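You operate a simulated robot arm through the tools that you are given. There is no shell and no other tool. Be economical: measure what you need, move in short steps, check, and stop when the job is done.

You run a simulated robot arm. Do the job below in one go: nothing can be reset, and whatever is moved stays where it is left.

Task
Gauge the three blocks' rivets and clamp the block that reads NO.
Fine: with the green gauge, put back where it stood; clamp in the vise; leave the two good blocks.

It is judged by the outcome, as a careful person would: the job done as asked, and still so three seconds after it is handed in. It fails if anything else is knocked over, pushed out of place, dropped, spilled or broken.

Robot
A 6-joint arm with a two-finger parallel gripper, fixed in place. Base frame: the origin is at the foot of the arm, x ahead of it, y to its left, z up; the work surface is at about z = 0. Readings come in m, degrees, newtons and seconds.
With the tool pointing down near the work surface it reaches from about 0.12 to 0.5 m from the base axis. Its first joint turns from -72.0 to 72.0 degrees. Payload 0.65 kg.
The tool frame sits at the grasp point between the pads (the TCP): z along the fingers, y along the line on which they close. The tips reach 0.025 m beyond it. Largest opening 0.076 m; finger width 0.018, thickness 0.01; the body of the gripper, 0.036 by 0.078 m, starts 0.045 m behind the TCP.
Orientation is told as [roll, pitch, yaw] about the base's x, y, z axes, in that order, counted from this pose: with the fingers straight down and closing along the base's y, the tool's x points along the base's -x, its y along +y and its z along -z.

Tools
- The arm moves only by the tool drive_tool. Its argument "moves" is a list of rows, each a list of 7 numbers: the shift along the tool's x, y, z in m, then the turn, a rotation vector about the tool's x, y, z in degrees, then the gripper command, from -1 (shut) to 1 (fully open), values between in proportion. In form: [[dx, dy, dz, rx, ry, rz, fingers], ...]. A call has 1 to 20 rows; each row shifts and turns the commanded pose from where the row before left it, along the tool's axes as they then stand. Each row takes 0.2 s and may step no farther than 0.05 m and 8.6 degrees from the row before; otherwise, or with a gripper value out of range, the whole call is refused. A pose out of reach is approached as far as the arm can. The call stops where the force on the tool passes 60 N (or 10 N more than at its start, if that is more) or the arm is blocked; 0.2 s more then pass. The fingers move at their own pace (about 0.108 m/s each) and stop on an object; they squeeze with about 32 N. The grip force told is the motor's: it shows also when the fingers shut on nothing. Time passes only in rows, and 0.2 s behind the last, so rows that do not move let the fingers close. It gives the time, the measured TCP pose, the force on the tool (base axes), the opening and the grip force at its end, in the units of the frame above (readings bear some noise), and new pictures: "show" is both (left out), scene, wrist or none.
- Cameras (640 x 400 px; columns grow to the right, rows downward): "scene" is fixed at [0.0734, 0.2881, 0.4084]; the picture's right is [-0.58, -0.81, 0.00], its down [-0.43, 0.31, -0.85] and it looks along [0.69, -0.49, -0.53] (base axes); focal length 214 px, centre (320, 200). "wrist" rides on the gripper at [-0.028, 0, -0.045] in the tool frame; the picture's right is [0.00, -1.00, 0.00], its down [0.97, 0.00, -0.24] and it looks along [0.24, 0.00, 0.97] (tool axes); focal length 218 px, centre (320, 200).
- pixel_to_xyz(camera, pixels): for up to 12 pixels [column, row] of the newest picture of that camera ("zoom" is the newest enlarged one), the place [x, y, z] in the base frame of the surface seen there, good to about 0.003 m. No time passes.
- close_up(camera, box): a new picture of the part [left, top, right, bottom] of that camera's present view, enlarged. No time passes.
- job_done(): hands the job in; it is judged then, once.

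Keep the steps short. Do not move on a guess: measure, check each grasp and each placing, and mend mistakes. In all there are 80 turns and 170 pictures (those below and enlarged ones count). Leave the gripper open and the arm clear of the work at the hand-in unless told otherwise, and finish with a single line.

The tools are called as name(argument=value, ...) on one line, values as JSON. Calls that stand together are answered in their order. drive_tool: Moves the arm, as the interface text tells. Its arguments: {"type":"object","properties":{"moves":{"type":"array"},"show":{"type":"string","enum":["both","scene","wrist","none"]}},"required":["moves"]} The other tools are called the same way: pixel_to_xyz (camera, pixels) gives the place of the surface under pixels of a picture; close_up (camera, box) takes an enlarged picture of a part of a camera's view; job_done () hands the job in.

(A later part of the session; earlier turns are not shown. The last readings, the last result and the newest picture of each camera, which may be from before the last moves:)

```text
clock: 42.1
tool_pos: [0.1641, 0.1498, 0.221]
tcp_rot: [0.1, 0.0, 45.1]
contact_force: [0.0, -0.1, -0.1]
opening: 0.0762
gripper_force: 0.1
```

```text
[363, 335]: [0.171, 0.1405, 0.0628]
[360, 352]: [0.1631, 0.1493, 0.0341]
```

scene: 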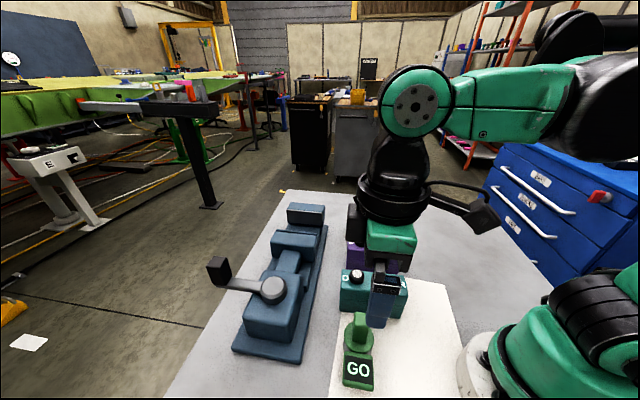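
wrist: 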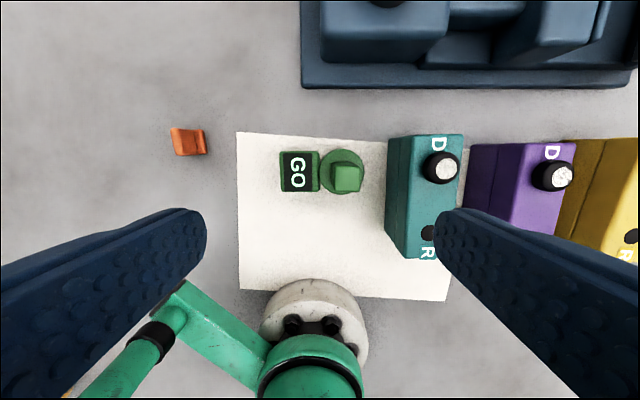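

The gauge now appears at column 342 rather than 320, so it was dragged ~2 cm toward teal as the fingers opened. Measure it to mend that.

close_up(camera="wrist", box=[265, 130, 385, 210])

close_up(camera="scene", box=[320, 310, 400, 400])

```text
5.00 times, centred on (325, 170) of wrist
```

zoom: 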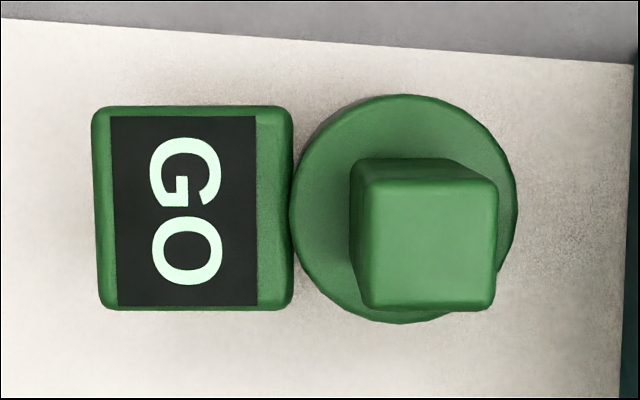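

```text
4.44 times, centred on (360, 355) of scene
```

zoom: 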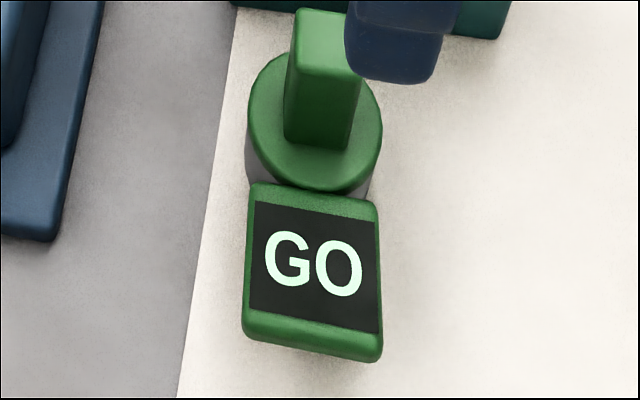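

The gauge slid 22 mm along tool −y, unrotated. Regrasp higher (tips well clear of the disc), with a part-open gripper so that the teal block isn't touched.

drive_tool(moves=[[-0.001, -0.0225, 0, 0, 0, 0, 0.2], [0, 0, 0.04, 0, 0, 0, 0.2], [0, 0, 0.04, 0, 0, 0, 0.2], [0, 0, 0, 0, 0, 0, 0.2]], show="wrist")

```text
clock: 43.1
tool_pos: [0.1795, 0.1355, 0.141]
tcp_rot: [0.1, 0.0, 45.0]
contact_force: [-0.1, 0.5, 0.1]
opening: 0.0456
gripper_force: 0.0
```

wrist: 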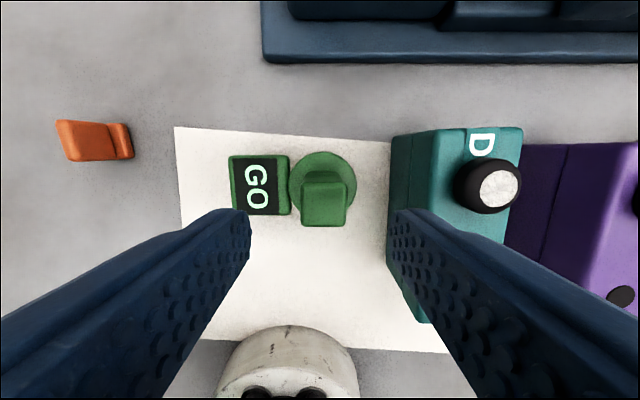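

drive_tool(moves=[[0, -0.0018, 0.03, 0, 0, 0, 0.2], [0, 0, 0.025, 0, 0, 0, 0.2], [0, 0, 0.016, 0, 0, 0, 0.2], [0, 0, 0, 0, 0, 0, 0.2], [0, 0, 0, 0, 0, 0, -1], [0, 0, 0, 0, 0, 0, -1], [0, 0, 0, 0, 0, 0, -1]], show="none")

```text
clock: 44.7
tool_pos: [0.1819, 0.1334, 0.0724]
tcp_rot: [0.1, 0.0, 45.0]
contact_force: [0.6, 0.7, -0.2]
opening: 0.0229
gripper_force: 32.1
```

Gripped (opening 0.0229). Lift 8 mm, move 24 mm back along tool +y, check pose.

drive_tool(moves=[[0, 0, -0.008, 0, 0, 0, -1], [0.001, 0.012, 0, 0, 0, 0, -1], [0.001, 0.0122, 0, 0, 0, 0, -1], [0, 0, 0, 0, 0, 0, -1], [0, 0, 0, 0, 0, 0, -1]], show="wrist")

```text
clock: 45.9
tool_pos: [0.1629, 0.1477, 0.0795]
tcp_rot: [0.1, 0.0, 44.9]
contact_force: [-0.1, 0.7, -5.2]
opening: 0.0227
gripper_force: 31.9
```

wrist: 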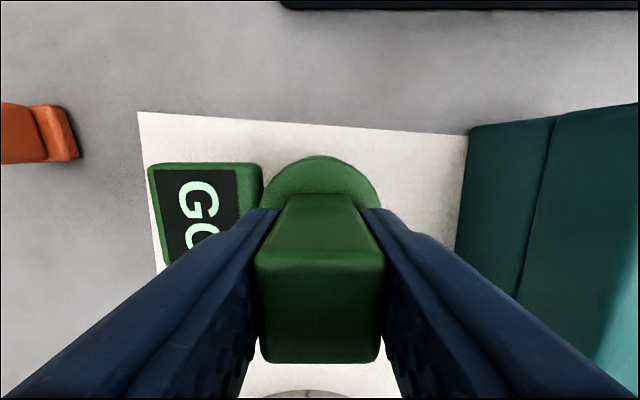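

Lower slowly to contact at ≈0.071.

drive_tool(moves=[[-0.0005, 0.0005, 0.004, 0, 0, 0, -1], [0, 0, 0.002, 0, 0, 0, -1], [0, 0, 0, 0, 0, 0, -1], [0, 0, 0, 0, 0, 0, -1]], show="wrist")

```text
clock: 46.9
tool_pos: [0.1637, 0.1492, 0.073]
tcp_rot: [0.1, 0.1, 44.9]
contact_force: [0.4, -0.2, -5.0]
opening: 0.0227
gripper_force: 31.8
```

wrist: 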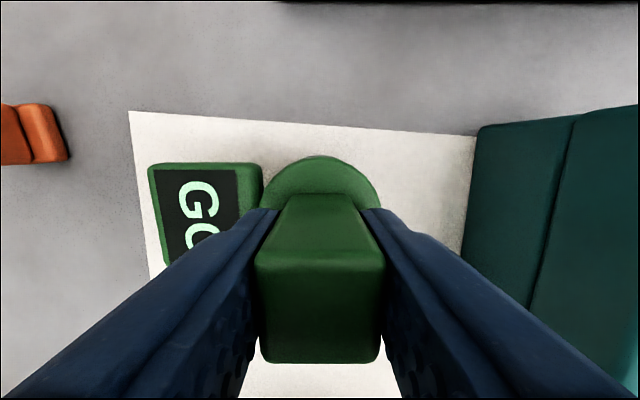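

drive_tool(moves=[[0, 0, 0.001, 0, 0, 0, -1], [0, 0, 0.001, 0, 0, 0, -1], [0, 0, 0, 0, 0, 0, -1], [0, 0, 0, 0, 0, 0, -1]], show="none")

```text
clock: 47.9
tool_pos: [0.1623, 0.149, 0.0705]
tcp_rot: [0.1, 0.0, 45.0]
contact_force: [2.8, 4.1, 33.2]
opening: 0.023
gripper_force: 32.3
```

Touching down at 33 N. Relieve by 1 mm, then open only part-way and check before lifting.

drive_tool(moves=[[0, 0, -0.001, 0, 0, 0, -1], [0, 0, 0, 0, 0, 0, -1], [0, 0, 0, 0, 0, 0, 0.1], [0, 0, 0, 0, 0, 0, 0.1], [0, 0, -0.01, 0, 0, 0, 0.1], [0, 0, -0.03, 0, 0, 0, 0.1], [0, 0, -0.04, 0, 0, 0, 0.1], [0, 0, -0.05, 0, 0, 0, 0.3], [0, 0, -0.05, 0, 0, 0, 1], [0, 0, 0, 0, 0, 0, 1]])

close_up(camera="scene", box=[320, 310, 400, 400])

```text
clock: 50.1
tool_pos: [0.1643, 0.1445, 0.253]
tcp_rot: [0.1, 0.1, 45.0]
contact_force: [-0.1, -0.1, 0.4]
opening: 0.0761
gripper_force: 0.1
```

scene: 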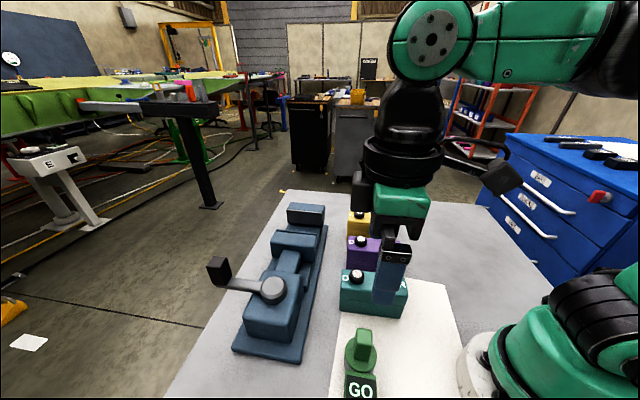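
wrist: 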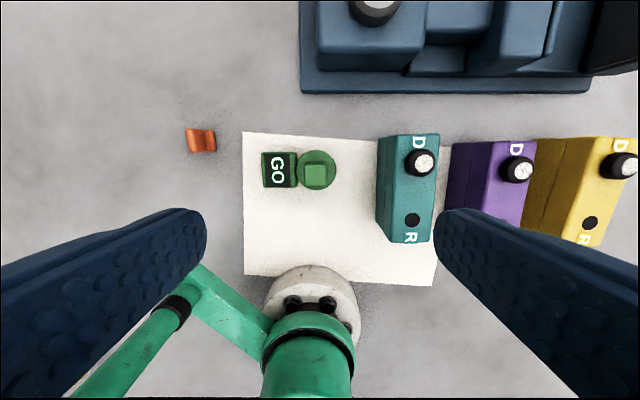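

```text
4.44 times, centred on (360, 355) of scene
```

zoom: 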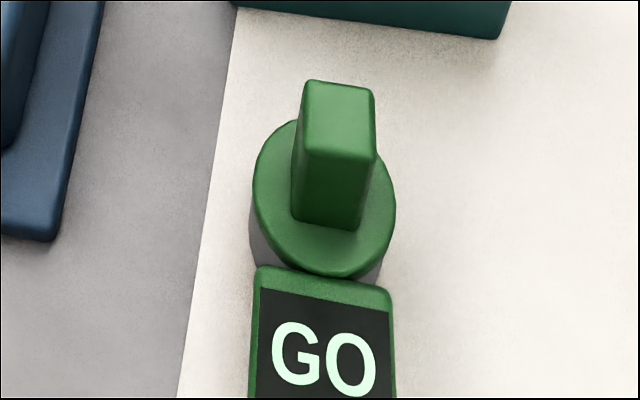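

Gauge is back, within ~2 mm of the original picture position. Now survey the vise: move above it at height.

drive_tool(moves=[[0, 0, -0.04, 0, 0, 0, 1], [0, 0, -0.04, 0, 0, 0, 1], [-0.028, -0.034, 0, 0, 0, 0, 1], [-0.028, -0.034, 0, 0, 0, 0, 1], [-0.028, -0.034, 0, 0, 0, 0, 1], [-0.028, -0.034, 0, 0, 0, 0, 1], [0, 0, 0, 0, 0, 0, 1]])

close_up(camera="scene", box=[195, 190, 355, 370])

```text
clock: 51.7
tool_pos: [0.3398, 0.1317, 0.3311]
tcp_rot: [0.2, 0.0, 45.1]
contact_force: [-0.3, 0.2, -0.9]
opening: 0.0761
gripper_force: 0.0
```

scene: 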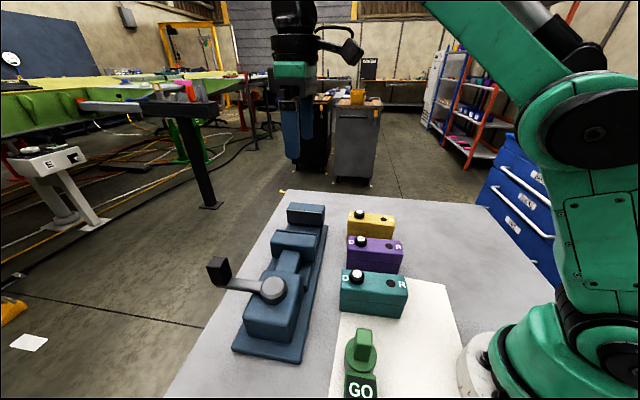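
wrist: 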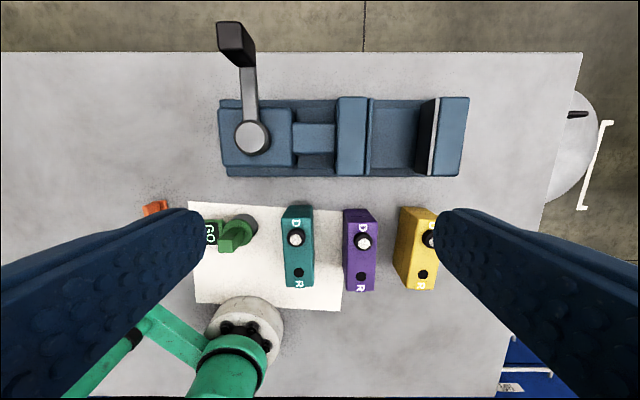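

```text
2.22 times, centred on (275, 280) of scene
```

zoom: 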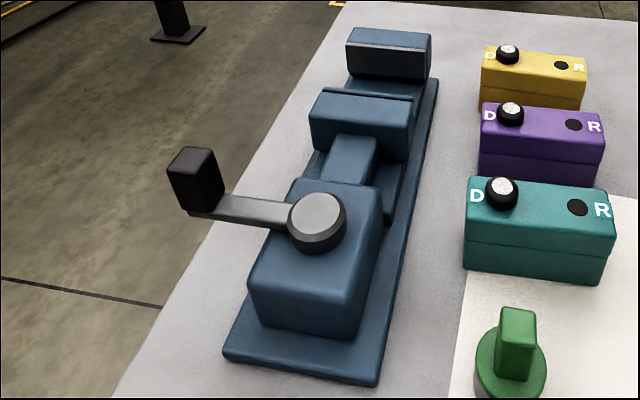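

Great overhead view of the vise. Zoom and measure jaws, gap floor and lever.

close_up(camera="wrist", box=[200, 10, 500, 200])

pixel_to_xyz(camera="wrist", pixels=[[352, 105], [352, 168], [364, 135], [371, 135], [400, 135], [390, 167], [390, 107], [433, 135], [450, 135], [252, 138], [236, 35], [247, 95]])

pixel_to_xyz(camera="wrist", pixels=[[427, 120], [418, 155], [415, 105], [340, 135], [296, 232], [299, 272], [287, 207], [312, 207], [290, 285], [314, 284], [310, 140], [445, 170]])

```text
2.11 times, centred on (350, 105) of wrist
```

zoom: 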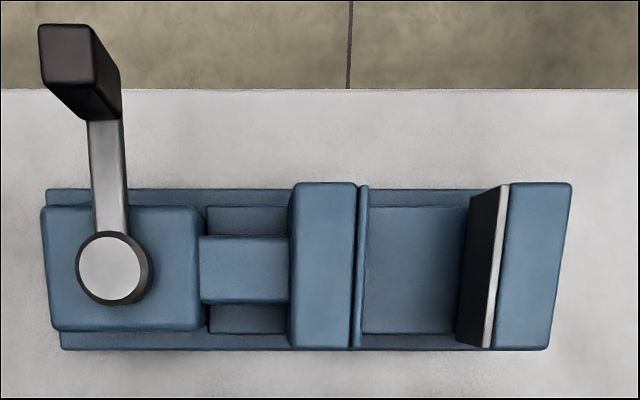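

```text
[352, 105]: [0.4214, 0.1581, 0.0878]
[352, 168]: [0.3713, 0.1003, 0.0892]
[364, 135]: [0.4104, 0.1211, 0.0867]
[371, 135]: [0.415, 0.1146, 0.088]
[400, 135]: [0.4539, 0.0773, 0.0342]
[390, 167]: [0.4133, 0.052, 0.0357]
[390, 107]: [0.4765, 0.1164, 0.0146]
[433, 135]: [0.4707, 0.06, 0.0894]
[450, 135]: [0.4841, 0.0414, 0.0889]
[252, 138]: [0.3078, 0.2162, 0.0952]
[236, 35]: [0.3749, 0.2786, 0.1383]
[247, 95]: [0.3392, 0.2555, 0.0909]
```

```text
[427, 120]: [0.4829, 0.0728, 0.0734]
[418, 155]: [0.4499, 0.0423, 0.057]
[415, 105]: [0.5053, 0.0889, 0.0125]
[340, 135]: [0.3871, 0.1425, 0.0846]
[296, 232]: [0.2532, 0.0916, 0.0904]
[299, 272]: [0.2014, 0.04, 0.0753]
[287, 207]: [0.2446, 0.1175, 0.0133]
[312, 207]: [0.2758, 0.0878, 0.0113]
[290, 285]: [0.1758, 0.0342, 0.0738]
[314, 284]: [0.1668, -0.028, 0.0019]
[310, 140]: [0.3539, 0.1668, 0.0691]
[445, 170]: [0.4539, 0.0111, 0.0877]
```

Vise: jaw gap ≈0.074 (s .212–.286), bed z≈0.035, jaw tops ≈0.088, block ≈0.042 wide. Plan: grip teal by its top 18 mm, set it centrally on the bed, then turn the lever. First look at teal from above.

drive_tool(moves=[[0.034, 0.0086, 0, 0, 0, 0, 1], [0.034, 0.0086, 0, 0, 0, 0, 1], [0.033, 0.0086, 0.03, 0, 0, 0, 1], [0.0324, 0.0086, 0.04, 0, 0, 0, 1], [0, 0, 0.04, 0, 0, 0, 1], [0, 0, 0, 0, 0, 0, 1]], show="wrist")

close_up(camera="wrist", box=[220, 90, 420, 260])

```text
refused: row 4 steps farther than a row can; nothing moved
```

```text
2.35 times, centred on (320, 175) of wrist
```

zoom: 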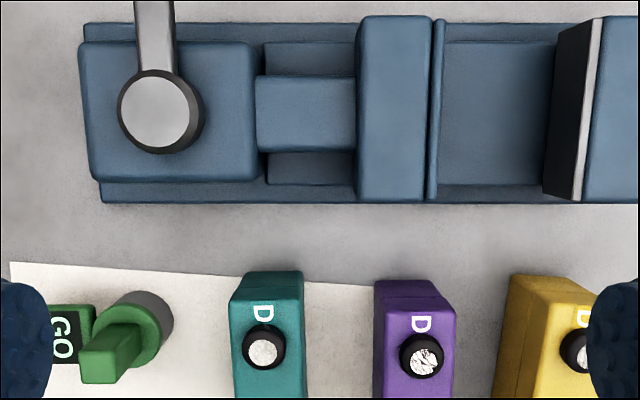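

A row was too long; split it.

drive_tool(moves=[[0.034, 0.0086, 0, 0, 0, 0, 1], [0.034, 0.0086, 0, 0, 0, 0, 1], [0.033, 0.0086, 0.02, 0, 0, 0, 1], [0.0324, 0.0086, 0.03, 0, 0, 0, 1], [0, 0, 0.04, 0, 0, 0, 1], [0, 0, 0.02, 0, 0, 0, 1], [0, 0, 0, 0, 0, 0, 1]], show="wrist")

close_up(camera="wrist", box=[220, 110, 420, 280])

```text
clock: 53.3
tool_pos: [0.22, 0.0611, 0.2222]
tcp_rot: [0.1, -0.1, 45.0]
contact_force: [0.0, -0.2, 0.6]
opening: 0.0762
gripper_force: 0.1
```

wrist: 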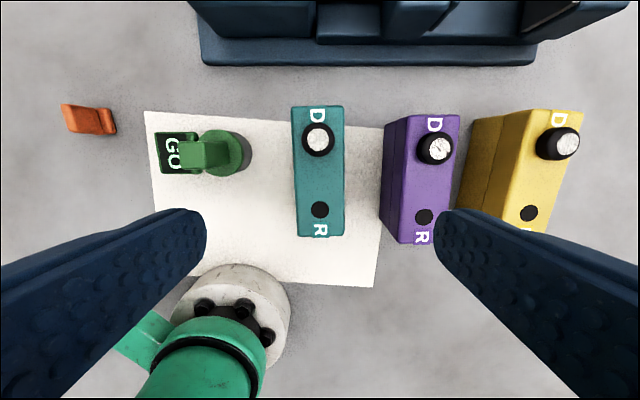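

```text
2.35 times, centred on (320, 195) of wrist
```

zoom: 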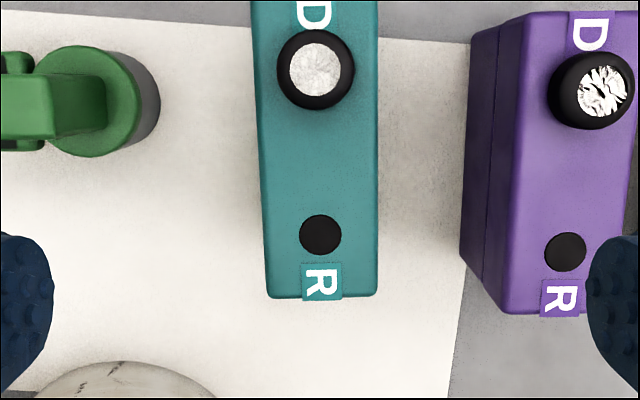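

Teal's width .043, yaw offset ≈2° from the tool. Align, centre and descend to z≈0.0805 (tips 18 mm below the block's top), then grip.

drive_tool(moves=[[-0.002, 0.0005, 0, 0, 0, -2, 1], [0, 0, 0.045, 0, 0, 0, 1], [0, 0, 0.045, 0, 0, 0, 1], [0, 0, 0.03, 0, 0, 0, 1], [0, 0, 0.0215, 0, 0, 0, 1], [0, 0, 0, 0, 0, 0, 1], [0, 0, 0, 0, 0, 0, 1]])

```text
clock: 54.9
tool_pos: [0.2199, 0.0627, 0.0796]
tcp_rot: [0.1, 0.0, 47.0]
contact_force: [0.1, 0.2, 0.1]
opening: 0.0759
gripper_force: 0.1
```

scene: 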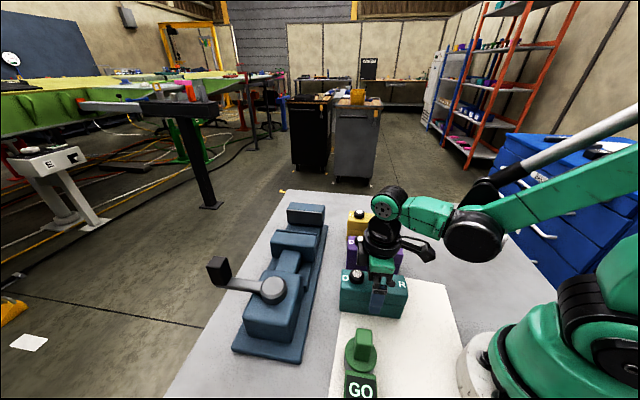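
wrist: 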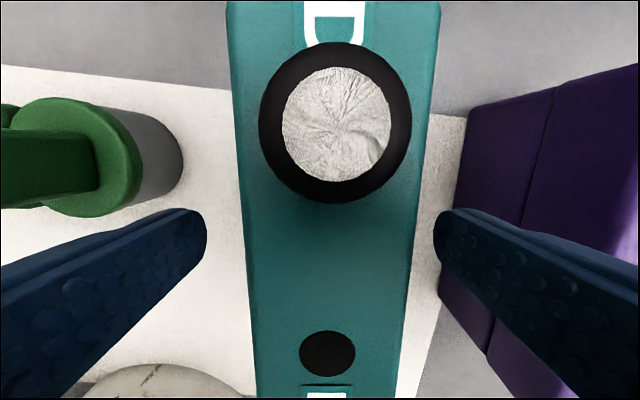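

Nearly centred; shift 2.5 mm along −y, then close.

drive_tool(moves=[[0, -0.0025, 0, 0, 0, 0, 1], [0, 0, 0, 0, 0, 0, 1], [0, 0, 0, 0, 0, 0, -1], [0, 0, 0, 0, 0, 0, -1], [0, 0, 0, 0, 0, 0, -1]], show="wrist")

```text
clock: 56.1
tool_pos: [0.2236, 0.0606, 0.0811]
tcp_rot: [0.2, 0.1, 46.9]
contact_force: [-0.5, 1.0, 0.4]
opening: 0.0458
gripper_force: 31.7
```

wrist: 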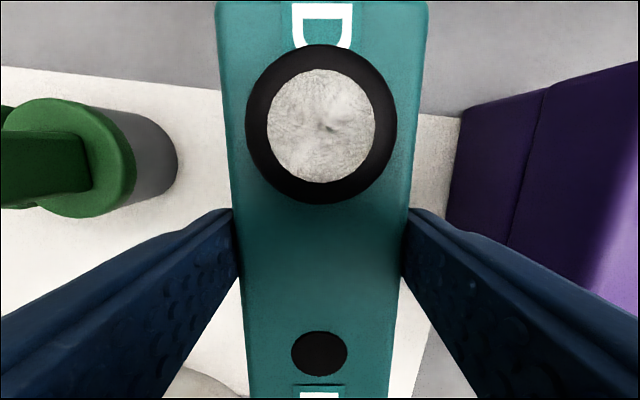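

Gripped (0.0458). Lift slowly a bit and check for slip.

drive_tool(moves=[[0, 0, -0.01, 0, 0, 0, -1], [0, 0, -0.03, 0, 0, 0, -1], [0, 0, -0.04, 0, 0, 0, -1], [0, 0, -0.04, 0, 0, 0, -1], [0, 0, -0.03, 0, 0, 0, -1], [0, 0, 0, 0, 0, 2, -1]])

```text
clock: 57.5
tool_pos: [0.2224, 0.0626, 0.2317]
tcp_rot: [0.1, 0.0, 45.0]
contact_force: [-0.3, 0.7, -4.6]
opening: 0.0457
gripper_force: 31.7
```

scene: 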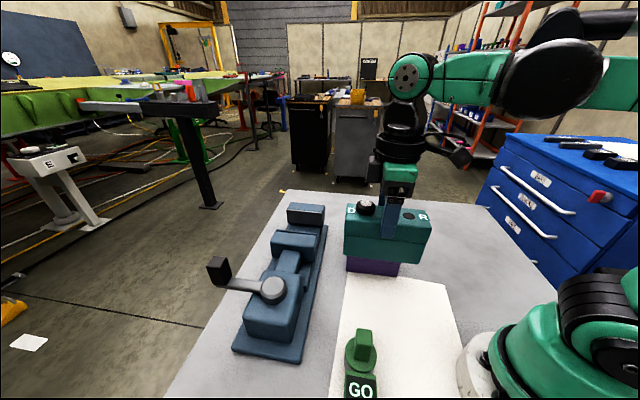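
wrist: 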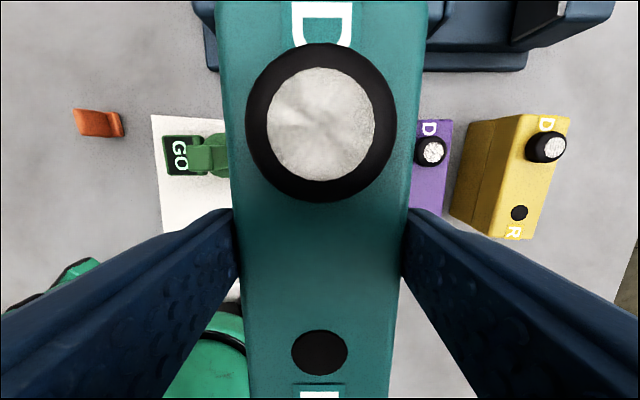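

Block held firm and square. Move over the vise gap centre (0.439, 0.087) at this height.

drive_tool(moves=[[-0.03414, -0.027, 0, 0, 0, 0, -1], [-0.03414, -0.027, 0, 0, 0, 0, -1], [-0.03414, -0.027, 0, 0, 0, 0, -1], [-0.03414, -0.027, 0, 0, 0, 0, -1], [-0.03414, -0.027, 0, 0, 0, 0, -1], [0, 0, 0, 0, 0, 0, -1], [0, 0, 0, 0, 0, 0, -1]])

close_up(camera="scene", box=[230, 130, 390, 270])

```text
clock: 59.1
tool_pos: [0.4395, 0.0883, 0.2327]
tcp_rot: [0.1, 0.1, 45.0]
contact_force: [-0.8, 0.8, -4.7]
opening: 0.0456
gripper_force: 32.2
```

scene: 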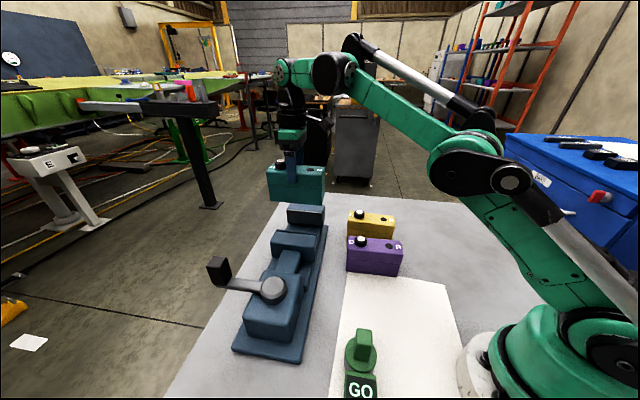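
wrist: 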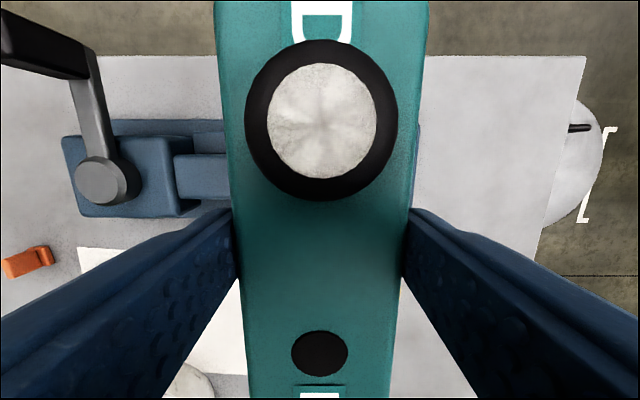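

```text
2.86 times, centred on (310, 200) of scene
```

zoom: 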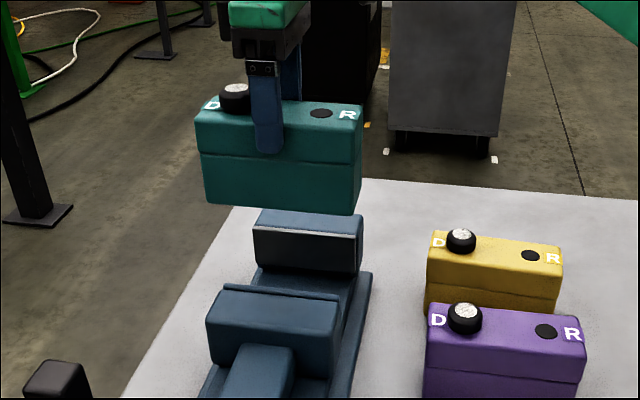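

Measure from the scene view: block's near face vs jaw faces.

pixel_to_xyz(camera="zoom", pixels=[[300, 231], [262, 231], [345, 236], [300, 245], [280, 290], [225, 288], [335, 297], [280, 297], [280, 190], [210, 185], [350, 200], [340, 290]])

drive_tool(moves=[[0, 0, 0.03, 0, 0, 0, -1], [0, 0, 0.015, 0, 0, 0, -1], [0, 0, 0, 0, 0, 0, -1]])

close_up(camera="scene", box=[240, 170, 360, 275])

```text
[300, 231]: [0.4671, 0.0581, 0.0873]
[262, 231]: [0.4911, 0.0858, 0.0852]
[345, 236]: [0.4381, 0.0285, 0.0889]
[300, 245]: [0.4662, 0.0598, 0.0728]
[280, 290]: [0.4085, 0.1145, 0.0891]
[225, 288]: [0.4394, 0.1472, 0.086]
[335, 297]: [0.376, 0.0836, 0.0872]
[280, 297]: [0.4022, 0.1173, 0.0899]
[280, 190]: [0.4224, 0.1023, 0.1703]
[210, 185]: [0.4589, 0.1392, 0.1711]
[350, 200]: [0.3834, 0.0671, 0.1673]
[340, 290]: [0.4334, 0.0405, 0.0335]
```

```text
clock: 59.9
tool_pos: [0.4375, 0.0871, 0.1857]
tcp_rot: [0.1, 0.1, 45.0]
contact_force: [-0.6, -0.4, -4.1]
opening: 0.0458
gripper_force: 31.8
```

scene: 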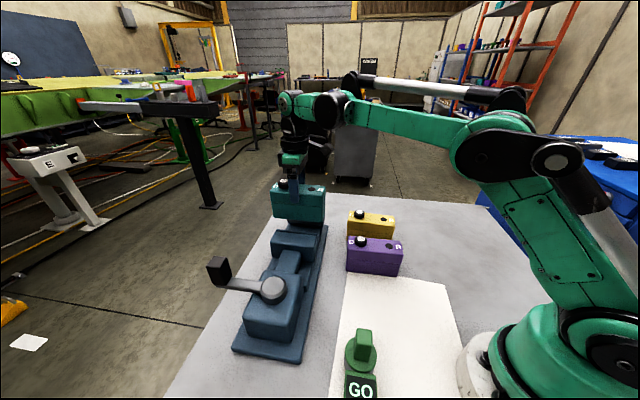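
wrist: 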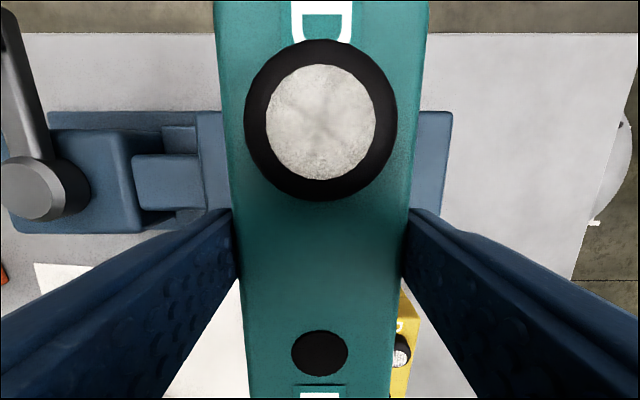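

```text
3.81 times, centred on (300, 222) of scene
```

zoom: 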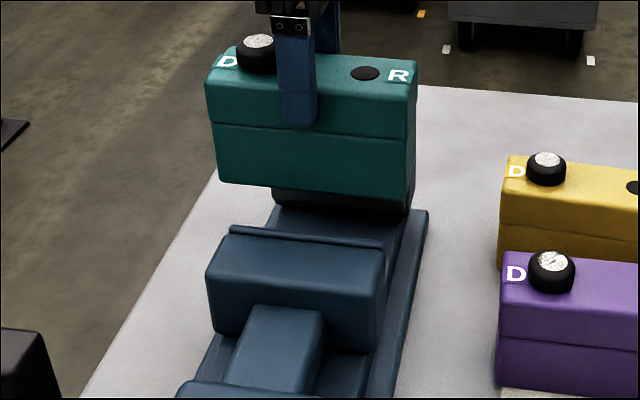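

Block near face s≈.226, jaws at .212 and .287: clearance ~14 mm each side. Lower into the gap.

drive_tool(moves=[[0, -0.001, 0.02, 0, 0, 0, -1], [0, 0, 0.02, 0, 0, 0, -1], [0, 0, 0.015, 0, 0, 0, -1], [0, 0, 0.007, 0, 0, 0, -1], [0, 0, 0.003, 0, 0, 0, -1], [0, 0, 0, 0, 0, 0, -1], [0, 0, 0, 0, 0, 0, -1]], show="scene")

close_up(camera="scene", box=[240, 170, 360, 275])

```text
clock: 61.5
tool_pos: [0.4386, 0.0862, 0.12]
tcp_rot: [0.1, 0.0, 45.0]
contact_force: [-0.6, 0.1, -4.1]
opening: 0.0457
gripper_force: 32.1
```

scene: 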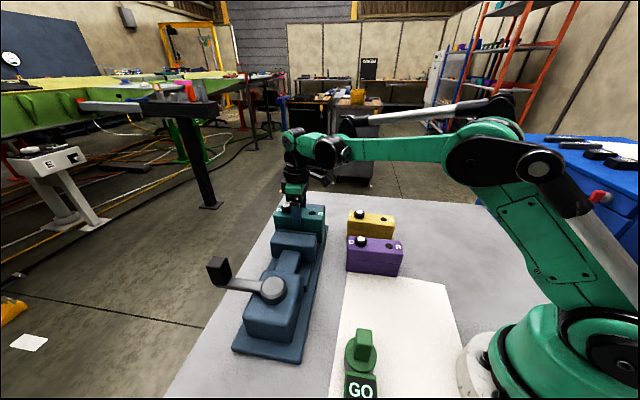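

```text
3.81 times, centred on (300, 222) of scene
```

zoom: 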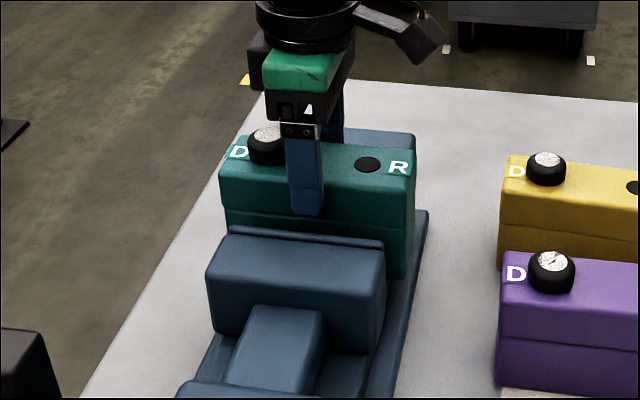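

In the gap, hanging free. Down the last few mm in 1–2 mm steps.

drive_tool(moves=[[0, 0, 0.002, 0, 0, 0, -1], [0, 0, 0.0015, 0, 0, 0, -1], [0, 0, 0.001, 0, 0, 0, -1], [0, 0, 0, 0, 0, 0, -1], [0, 0, 0, 0, 0, 0, -1]], show="none")

```text
clock: 62.7
tool_pos: [0.4385, 0.0863, 0.1172]
tcp_rot: [0.2, 0.1, 45.0]
contact_force: [-0.8, -0.4, -3.4]
opening: 0.0455
gripper_force: 32.1
```

drive_tool(moves=[[0, 0, 0.001, 0, 0, 0, -1], [0, 0, 0.001, 0, 0, 0, -1], [0, 0, 0.0005, 0, 0, 0, -1], [0, 0, 0, 0, 0, 0, -1], [0, 0, 0, 0, 0, 0, -1]], show="none")

```text
clock: 63.9
tool_pos: [0.437, 0.0872, 0.1138]
tcp_rot: [0.1, 0.1, 44.9]
contact_force: [-6.7, -1.7, 37.5]
opening: 0.0455
gripper_force: 32.0
```

Seated on the bed (37 N). Relieve, open slightly (0.053), lift straight up.

drive_tool(moves=[[0, 0, -0.001, 0, 0, 0, -1], [0, 0, 0, 0, 0, 0, -1], [0, 0, 0, 0, 0, 0, 0.38], [0, 0, 0, 0, 0, 0, 0.38], [0, 0, -0.01, 0, 0, 0, 0.38], [0, 0, -0.02, 0, 0, 0, 0.38], [0, 0, -0.04, 0, 0, 0, 0.38], [0, 0, -0.04, 0, 0, 0, 0.38], [0, 0, -0.04, 0, 0, 0, 0], [0, 0, 0, 0, 0, 0, -1]])

close_up(camera="scene", box=[190, 180, 350, 320])

```text
clock: 66.1
tool_pos: [0.4236, 0.0834, 0.2545]
tcp_rot: [0.1, 0.1, 45.1]
contact_force: [0.0, -0.1, -0.9]
opening: 0.0
gripper_force: 24.1
out of reach, approached as far as the arm can: row 9
```

scene: 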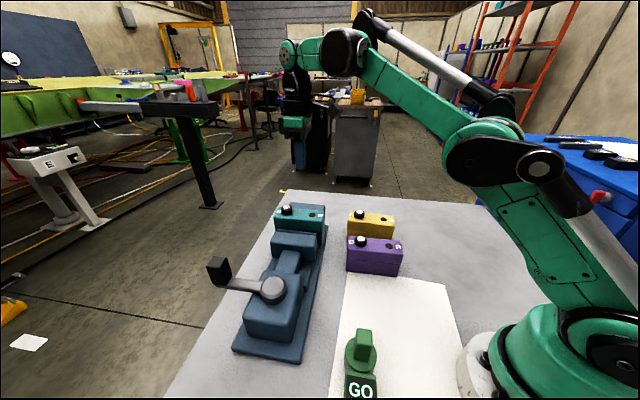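
wrist: 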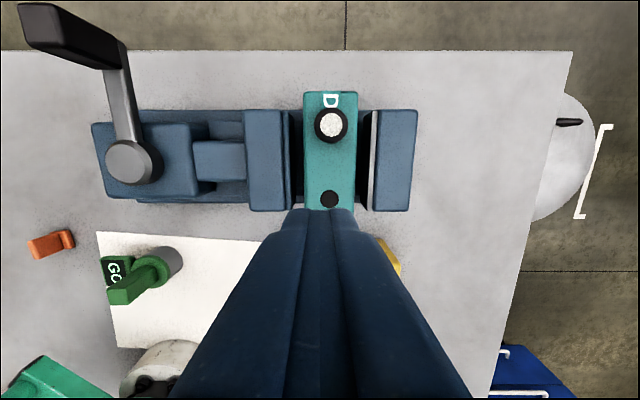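

```text
2.86 times, centred on (270, 250) of scene
```

zoom: 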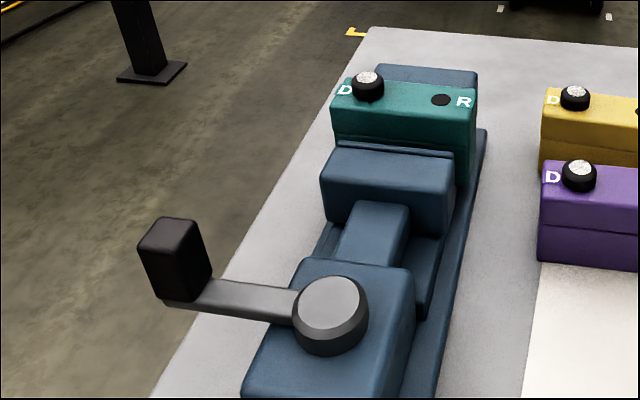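

Block stands in the vise. Now measure the lever knob and pivot.

pixel_to_xyz(camera="zoom", pixels=[[172, 226], [145, 240], [198, 237], [190, 220], [155, 222], [180, 270], [165, 292], [330, 310], [203, 265], [250, 298]])

close_up(camera="wrist", box=[0, 0, 200, 220])

pixel_to_xyz(camera="wrist", pixels=[[42, 28], [22, 6], [60, 8], [70, 50], [30, 47], [132, 162], [115, 65], [100, 45], [95, 66]])

```text
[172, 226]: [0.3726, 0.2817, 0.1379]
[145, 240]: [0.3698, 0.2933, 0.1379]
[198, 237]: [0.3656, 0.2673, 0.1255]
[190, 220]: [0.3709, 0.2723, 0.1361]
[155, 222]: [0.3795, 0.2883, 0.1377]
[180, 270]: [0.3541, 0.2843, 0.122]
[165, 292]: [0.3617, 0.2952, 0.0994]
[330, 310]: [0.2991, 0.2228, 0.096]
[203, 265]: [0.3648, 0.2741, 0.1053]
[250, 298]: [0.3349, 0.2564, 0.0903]
```

```text
1.82 times, centred on (100, 110) of wrist
```

zoom: 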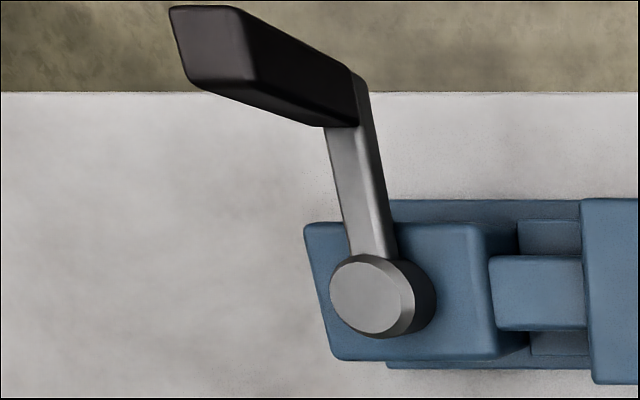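

```text
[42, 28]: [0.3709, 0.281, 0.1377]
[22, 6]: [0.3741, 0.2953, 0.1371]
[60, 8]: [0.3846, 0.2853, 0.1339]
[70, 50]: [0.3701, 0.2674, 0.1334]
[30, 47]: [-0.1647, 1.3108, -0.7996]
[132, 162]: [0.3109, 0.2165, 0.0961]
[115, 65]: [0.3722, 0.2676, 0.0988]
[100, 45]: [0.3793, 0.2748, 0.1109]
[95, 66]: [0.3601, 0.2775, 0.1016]
```

Knob centre ≈ (0.371, 0.281), z .098–.138; pivot ≈ (0.307, 0.218), radius ≈ 0.09. Go toward above the knob at z≈0.20 with fingers half open.

drive_tool(moves=[[0, 0.02, 0.03, 0, 0, 0, -1], [0, 0.03, 0.02, 0, 0, 0, 0], [-0.015, 0.035, 0, 0, 0, 0, 0.1], [-0.015, 0.035, 0, 0, 0, 0, 0.1], [-0.015, 0.035, 0, 0, 0, 0, 0.1], [0, 0, 0, 0, 0, 0, 0.1]])

```text
clock: 67.5
tool_pos: [0.3458, 0.2249, 0.2052]
tcp_rot: [0.1, 0.0, 45.0]
contact_force: [-0.1, 0.4, -0.6]
opening: 0.0417
gripper_force: 0.0
```

scene: 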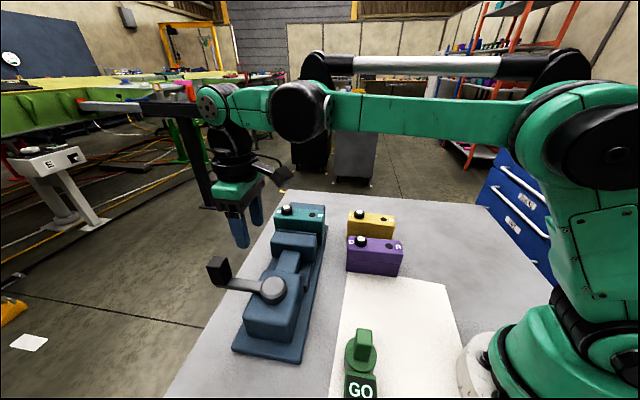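
wrist: 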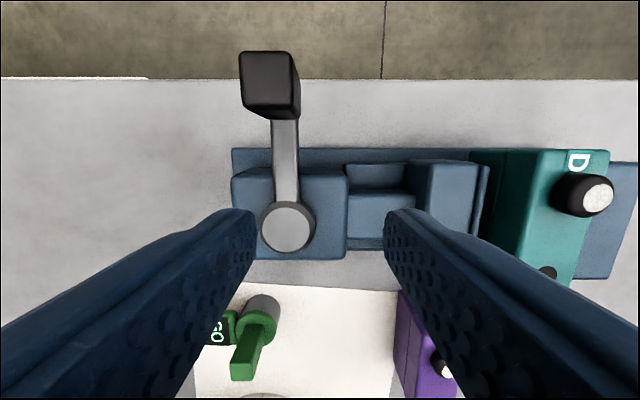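

Knob is at tool (−0.058, +0.024) from here, 26 mm square. Move over it, lower so the fingers straddle it (opening 0.042).

drive_tool(moves=[[-0.029, 0.012, 0, 0, 0, 0, 0.1], [-0.0293, 0.0123, 0, 0, 0, 0, 0.1], [0, 0, 0.015, 0, 0, 0, 0.1], [0, 0, 0, 0, 0, 0, 0.1]])

```text
clock: 68.5
tool_pos: [0.3714, 0.282, 0.1906]
tcp_rot: [0.1, 0.1, 45.0]
contact_force: [-0.6, -0.1, -1.1]
opening: 0.0415
gripper_force: 0.1
```

scene: 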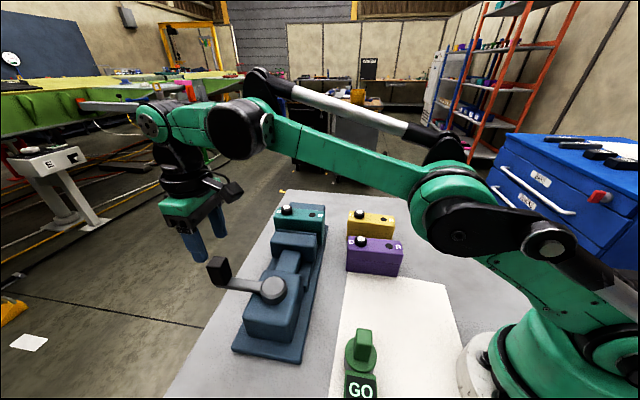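
wrist: 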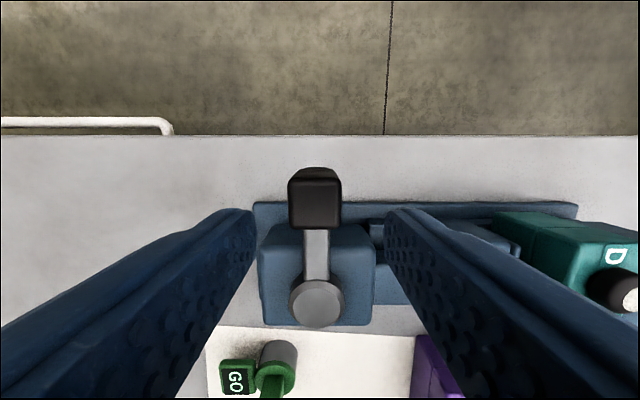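

Well over the knob. Small correction, and lower to z≈0.13.

drive_tool(moves=[[-0.002, 0.002, 0.02, 0, 0, 0, 0.1], [0, 0, 0.02, 0, 0, 0, 0.1], [0, 0, 0.02, 0, 0, 0, 0.1], [0, 0, 0, 0, 0, 0, 0.1]])

```text
clock: 69.5
tool_pos: [0.3709, 0.2863, 0.1293]
tcp_rot: [0.1, 0.0, 45.1]
contact_force: [0.4, 0.2, 0.5]
opening: 0.0416
gripper_force: 0.0
```

scene: 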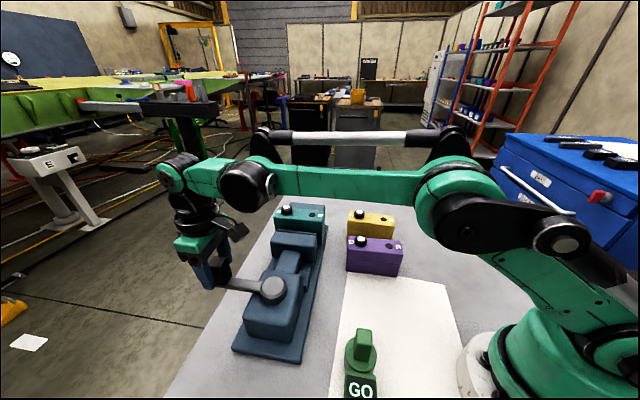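
wrist: 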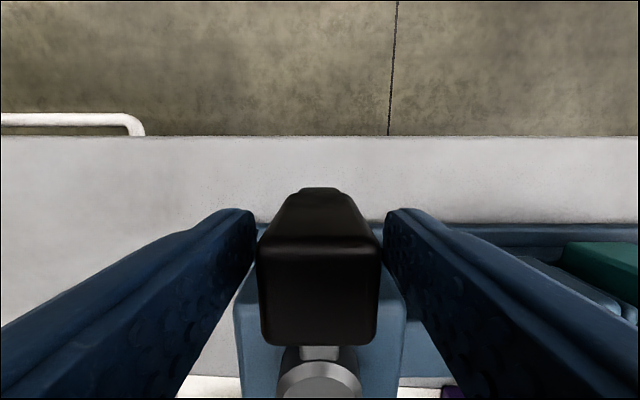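

Knob straddled. Sweep clockwise 24° about the pivot, and watch the force and the jaw.

drive_tool(moves=[[0.0009, -0.0125, 0, 0, 0, 8, 0.1], [0.0009, -0.0125, 0, 0, 0, 8, 0.1], [0.0009, -0.0125, 0, 0, 0, 8, 0.1], [0, 0, 0, 0, 0, 0, 0.1]])

close_up(camera="scene", box=[190, 180, 350, 320])

```text
clock: 70.3
tool_pos: [0.3816, 0.2702, 0.1283]
tcp_rot: [1.3, 0.4, 25.7]
contact_force: [-12.2, 32.0, -2.1]
opening: 0.0689
gripper_force: 17.7
stopped in row 3: the force on the tool passed its limit (the readings are from after the stop); the commanded pose is now the measured one
```

scene: 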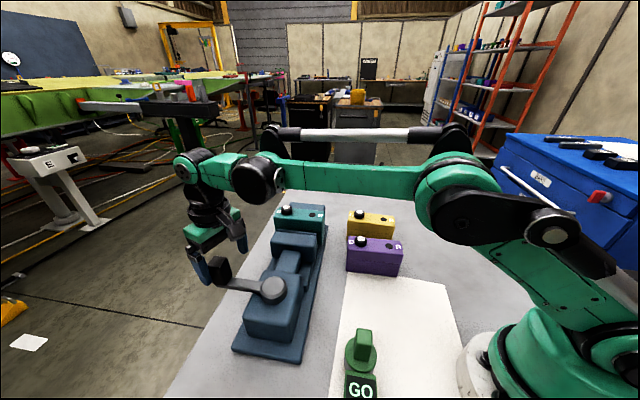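
wrist: 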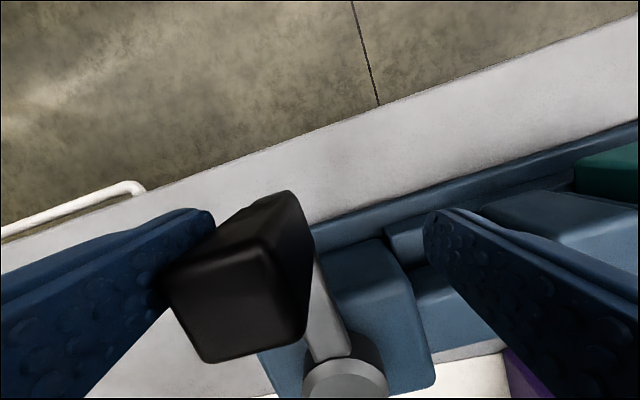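

```text
2.86 times, centred on (270, 250) of scene
```

zoom: 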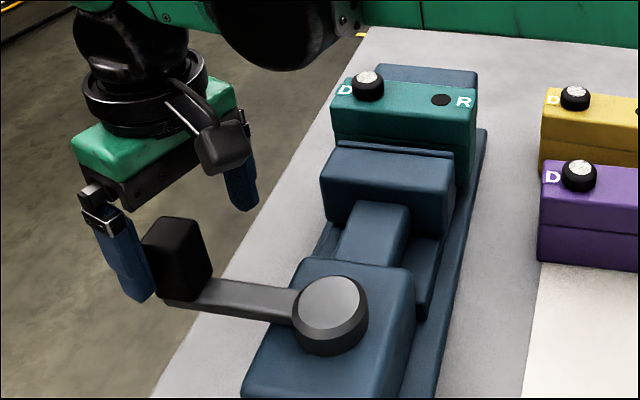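

The lever didn't turn clockwise; the finger was just pushed open. Go back to neutral around the knob, then try counter-clockwise.

drive_tool(moves=[[0.0012, 0.005, 0, 0, 0, -6.4, 0.1], [0.0012, 0.005, 0, 0, 0, -6.4, 0.1], [0.0012, 0.005, 0, -1, 0, -6.4, 0.1], [0, 0, 0, 0, 0, 0, 0.1]], show="wrist")

```text
clock: 71.3
tool_pos: [0.372, 0.2773, 0.1303]
tcp_rot: [1.9, 0.2, 44.7]
contact_force: [-2.3, 0.0, 0.4]
opening: 0.0435
gripper_force: 1.3
```

wrist: 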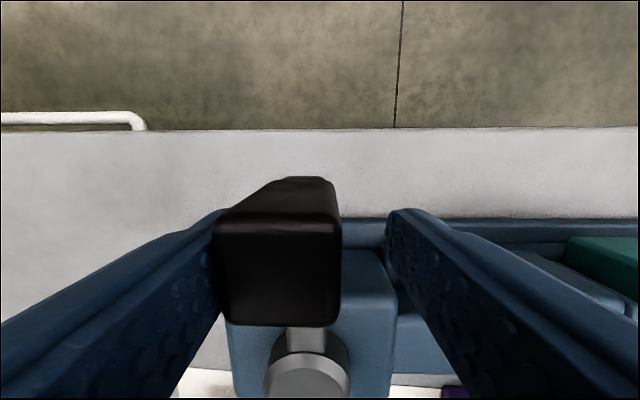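

Recentre (+7 mm y) and level, then grip the knob.

drive_tool(moves=[[0, 0.0065, 0, 1.9, 0, 0, 0.1], [0, 0, 0, 0, 0, 0, 0.1], [0, 0, 0, 0, 0, 0, -1], [0, 0, 0, 0, 0, 0, -1], [0, 0, 0, 0, 0, 0, -1]], show="wrist")

```text
clock: 72.5
tool_pos: [0.3682, 0.2827, 0.1293]
tcp_rot: [0.1, 0.0, 44.7]
contact_force: [-5.0, 5.0, -3.2]
opening: 0.0255
gripper_force: 40.2
```

wrist: 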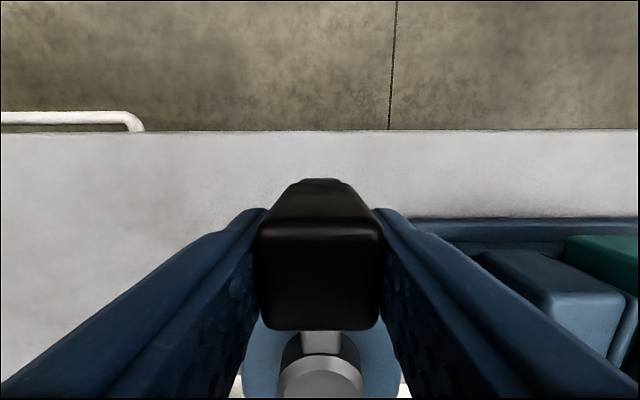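

Gripped. Try counter-clockwise 16° in small rows.

drive_tool(moves=[[0.0002, 0.0063, 0, 0, 0, -4, -1], [0.0002, 0.0063, 0, 0, 0, -4, -1], [0.0002, 0.0063, 0, 0, 0, -4, -1], [0.0002, 0.0063, 0, 0, 0, -4, -1], [0, 0, 0, 0, 0, 0, -1]])

close_up(camera="scene", box=[190, 180, 350, 320])

```text
clock: 73.7
tool_pos: [0.3474, 0.298, 0.1294]
tcp_rot: [0.2, -0.3, 60.8]
contact_force: [10.6, 25.0, 24.0]
opening: 0.0258
gripper_force: 41.1
```

scene: 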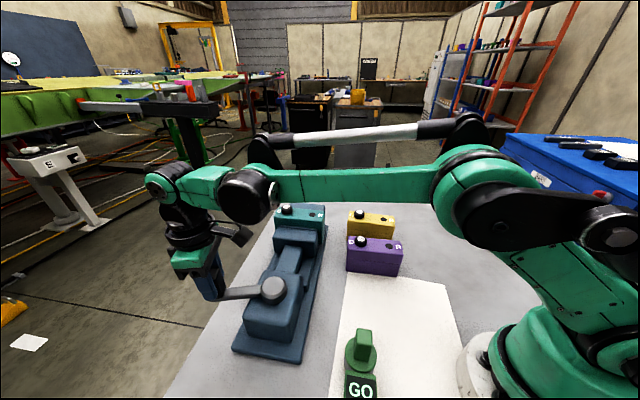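
wrist: 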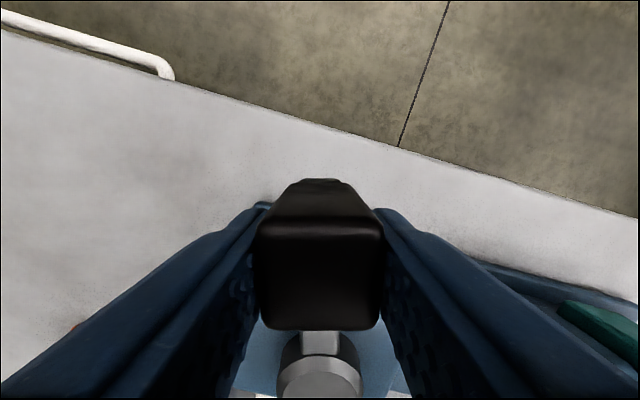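

```text
2.86 times, centred on (270, 250) of scene
```

zoom: 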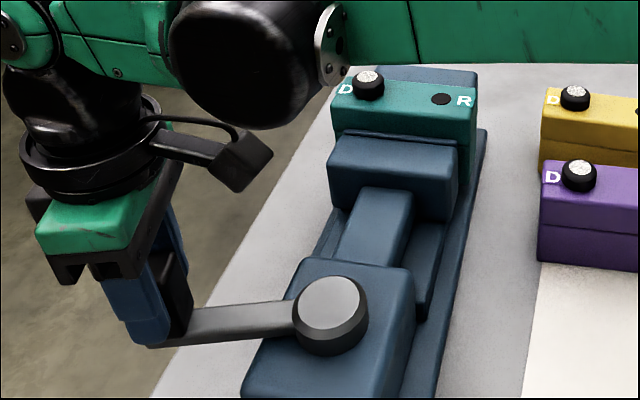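

Counter-clockwise works: the jaw advances. Continue, easing up 0.5 mm for the upward force.

drive_tool(moves=[[0.0002, 0.0063, -0.0005, 0, 0, -4, -1], [0.0002, 0.0063, 0, 0, 0, -4, -1], [0.0002, 0.0063, 0, 0, 0, -4, -1], [0.0002, 0.0063, 0, 0, 0, -4, -1], [0.0002, 0.0063, 0, 0, 0, -4, -1], [0, 0, 0, 0, 0, 0, -1]], show="none")

close_up(camera="scene", box=[190, 180, 350, 320])

```text
clock: 75.1
tool_pos: [0.3186, 0.3079, 0.1296]
tcp_rot: [0.1, -0.1, 80.8]
contact_force: [1.2, 23.0, -28.7]
opening: 0.026
gripper_force: 40.8
```

```text
2.86 times, centred on (270, 250) of scene
```

zoom: 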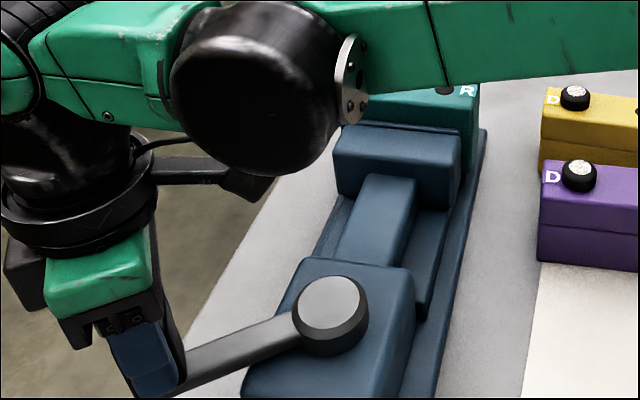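

Jaw moves further (now ~36°). Continue with tiny trims.

drive_tool(moves=[[-0.0003, 0.0063, 0.0003, 0, 0, -4, -1], [0.0002, 0.0063, 0, 0, 0, -4, -1], [0.0002, 0.0063, 0, 0, 0, -4, -1], [0.0002, 0.0063, 0, 0, 0, -4, -1], [0.0002, 0.0063, 0, 0, 0, -4, -1], [0, 0, 0, 0, 0, 0, -1]], show="none")

close_up(camera="scene", box=[190, 180, 350, 320])

```text
clock: 76.5
tool_pos: [0.2875, 0.3075, 0.1296]
tcp_rot: [0.1, 0.1, 100.7]
contact_force: [-3.9, -6.4, -26.3]
opening: 0.0258
gripper_force: 40.9
```

```text
2.86 times, centred on (270, 250) of scene
```

zoom: 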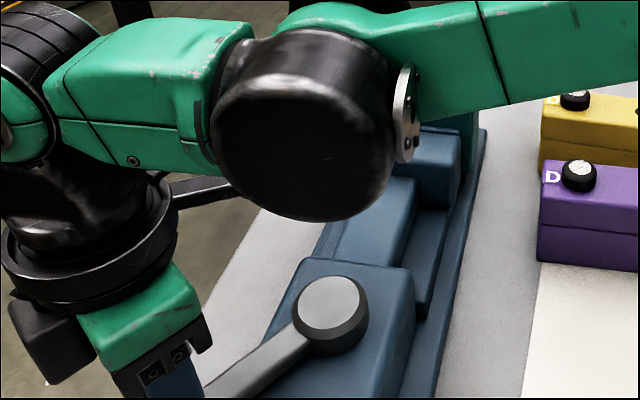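

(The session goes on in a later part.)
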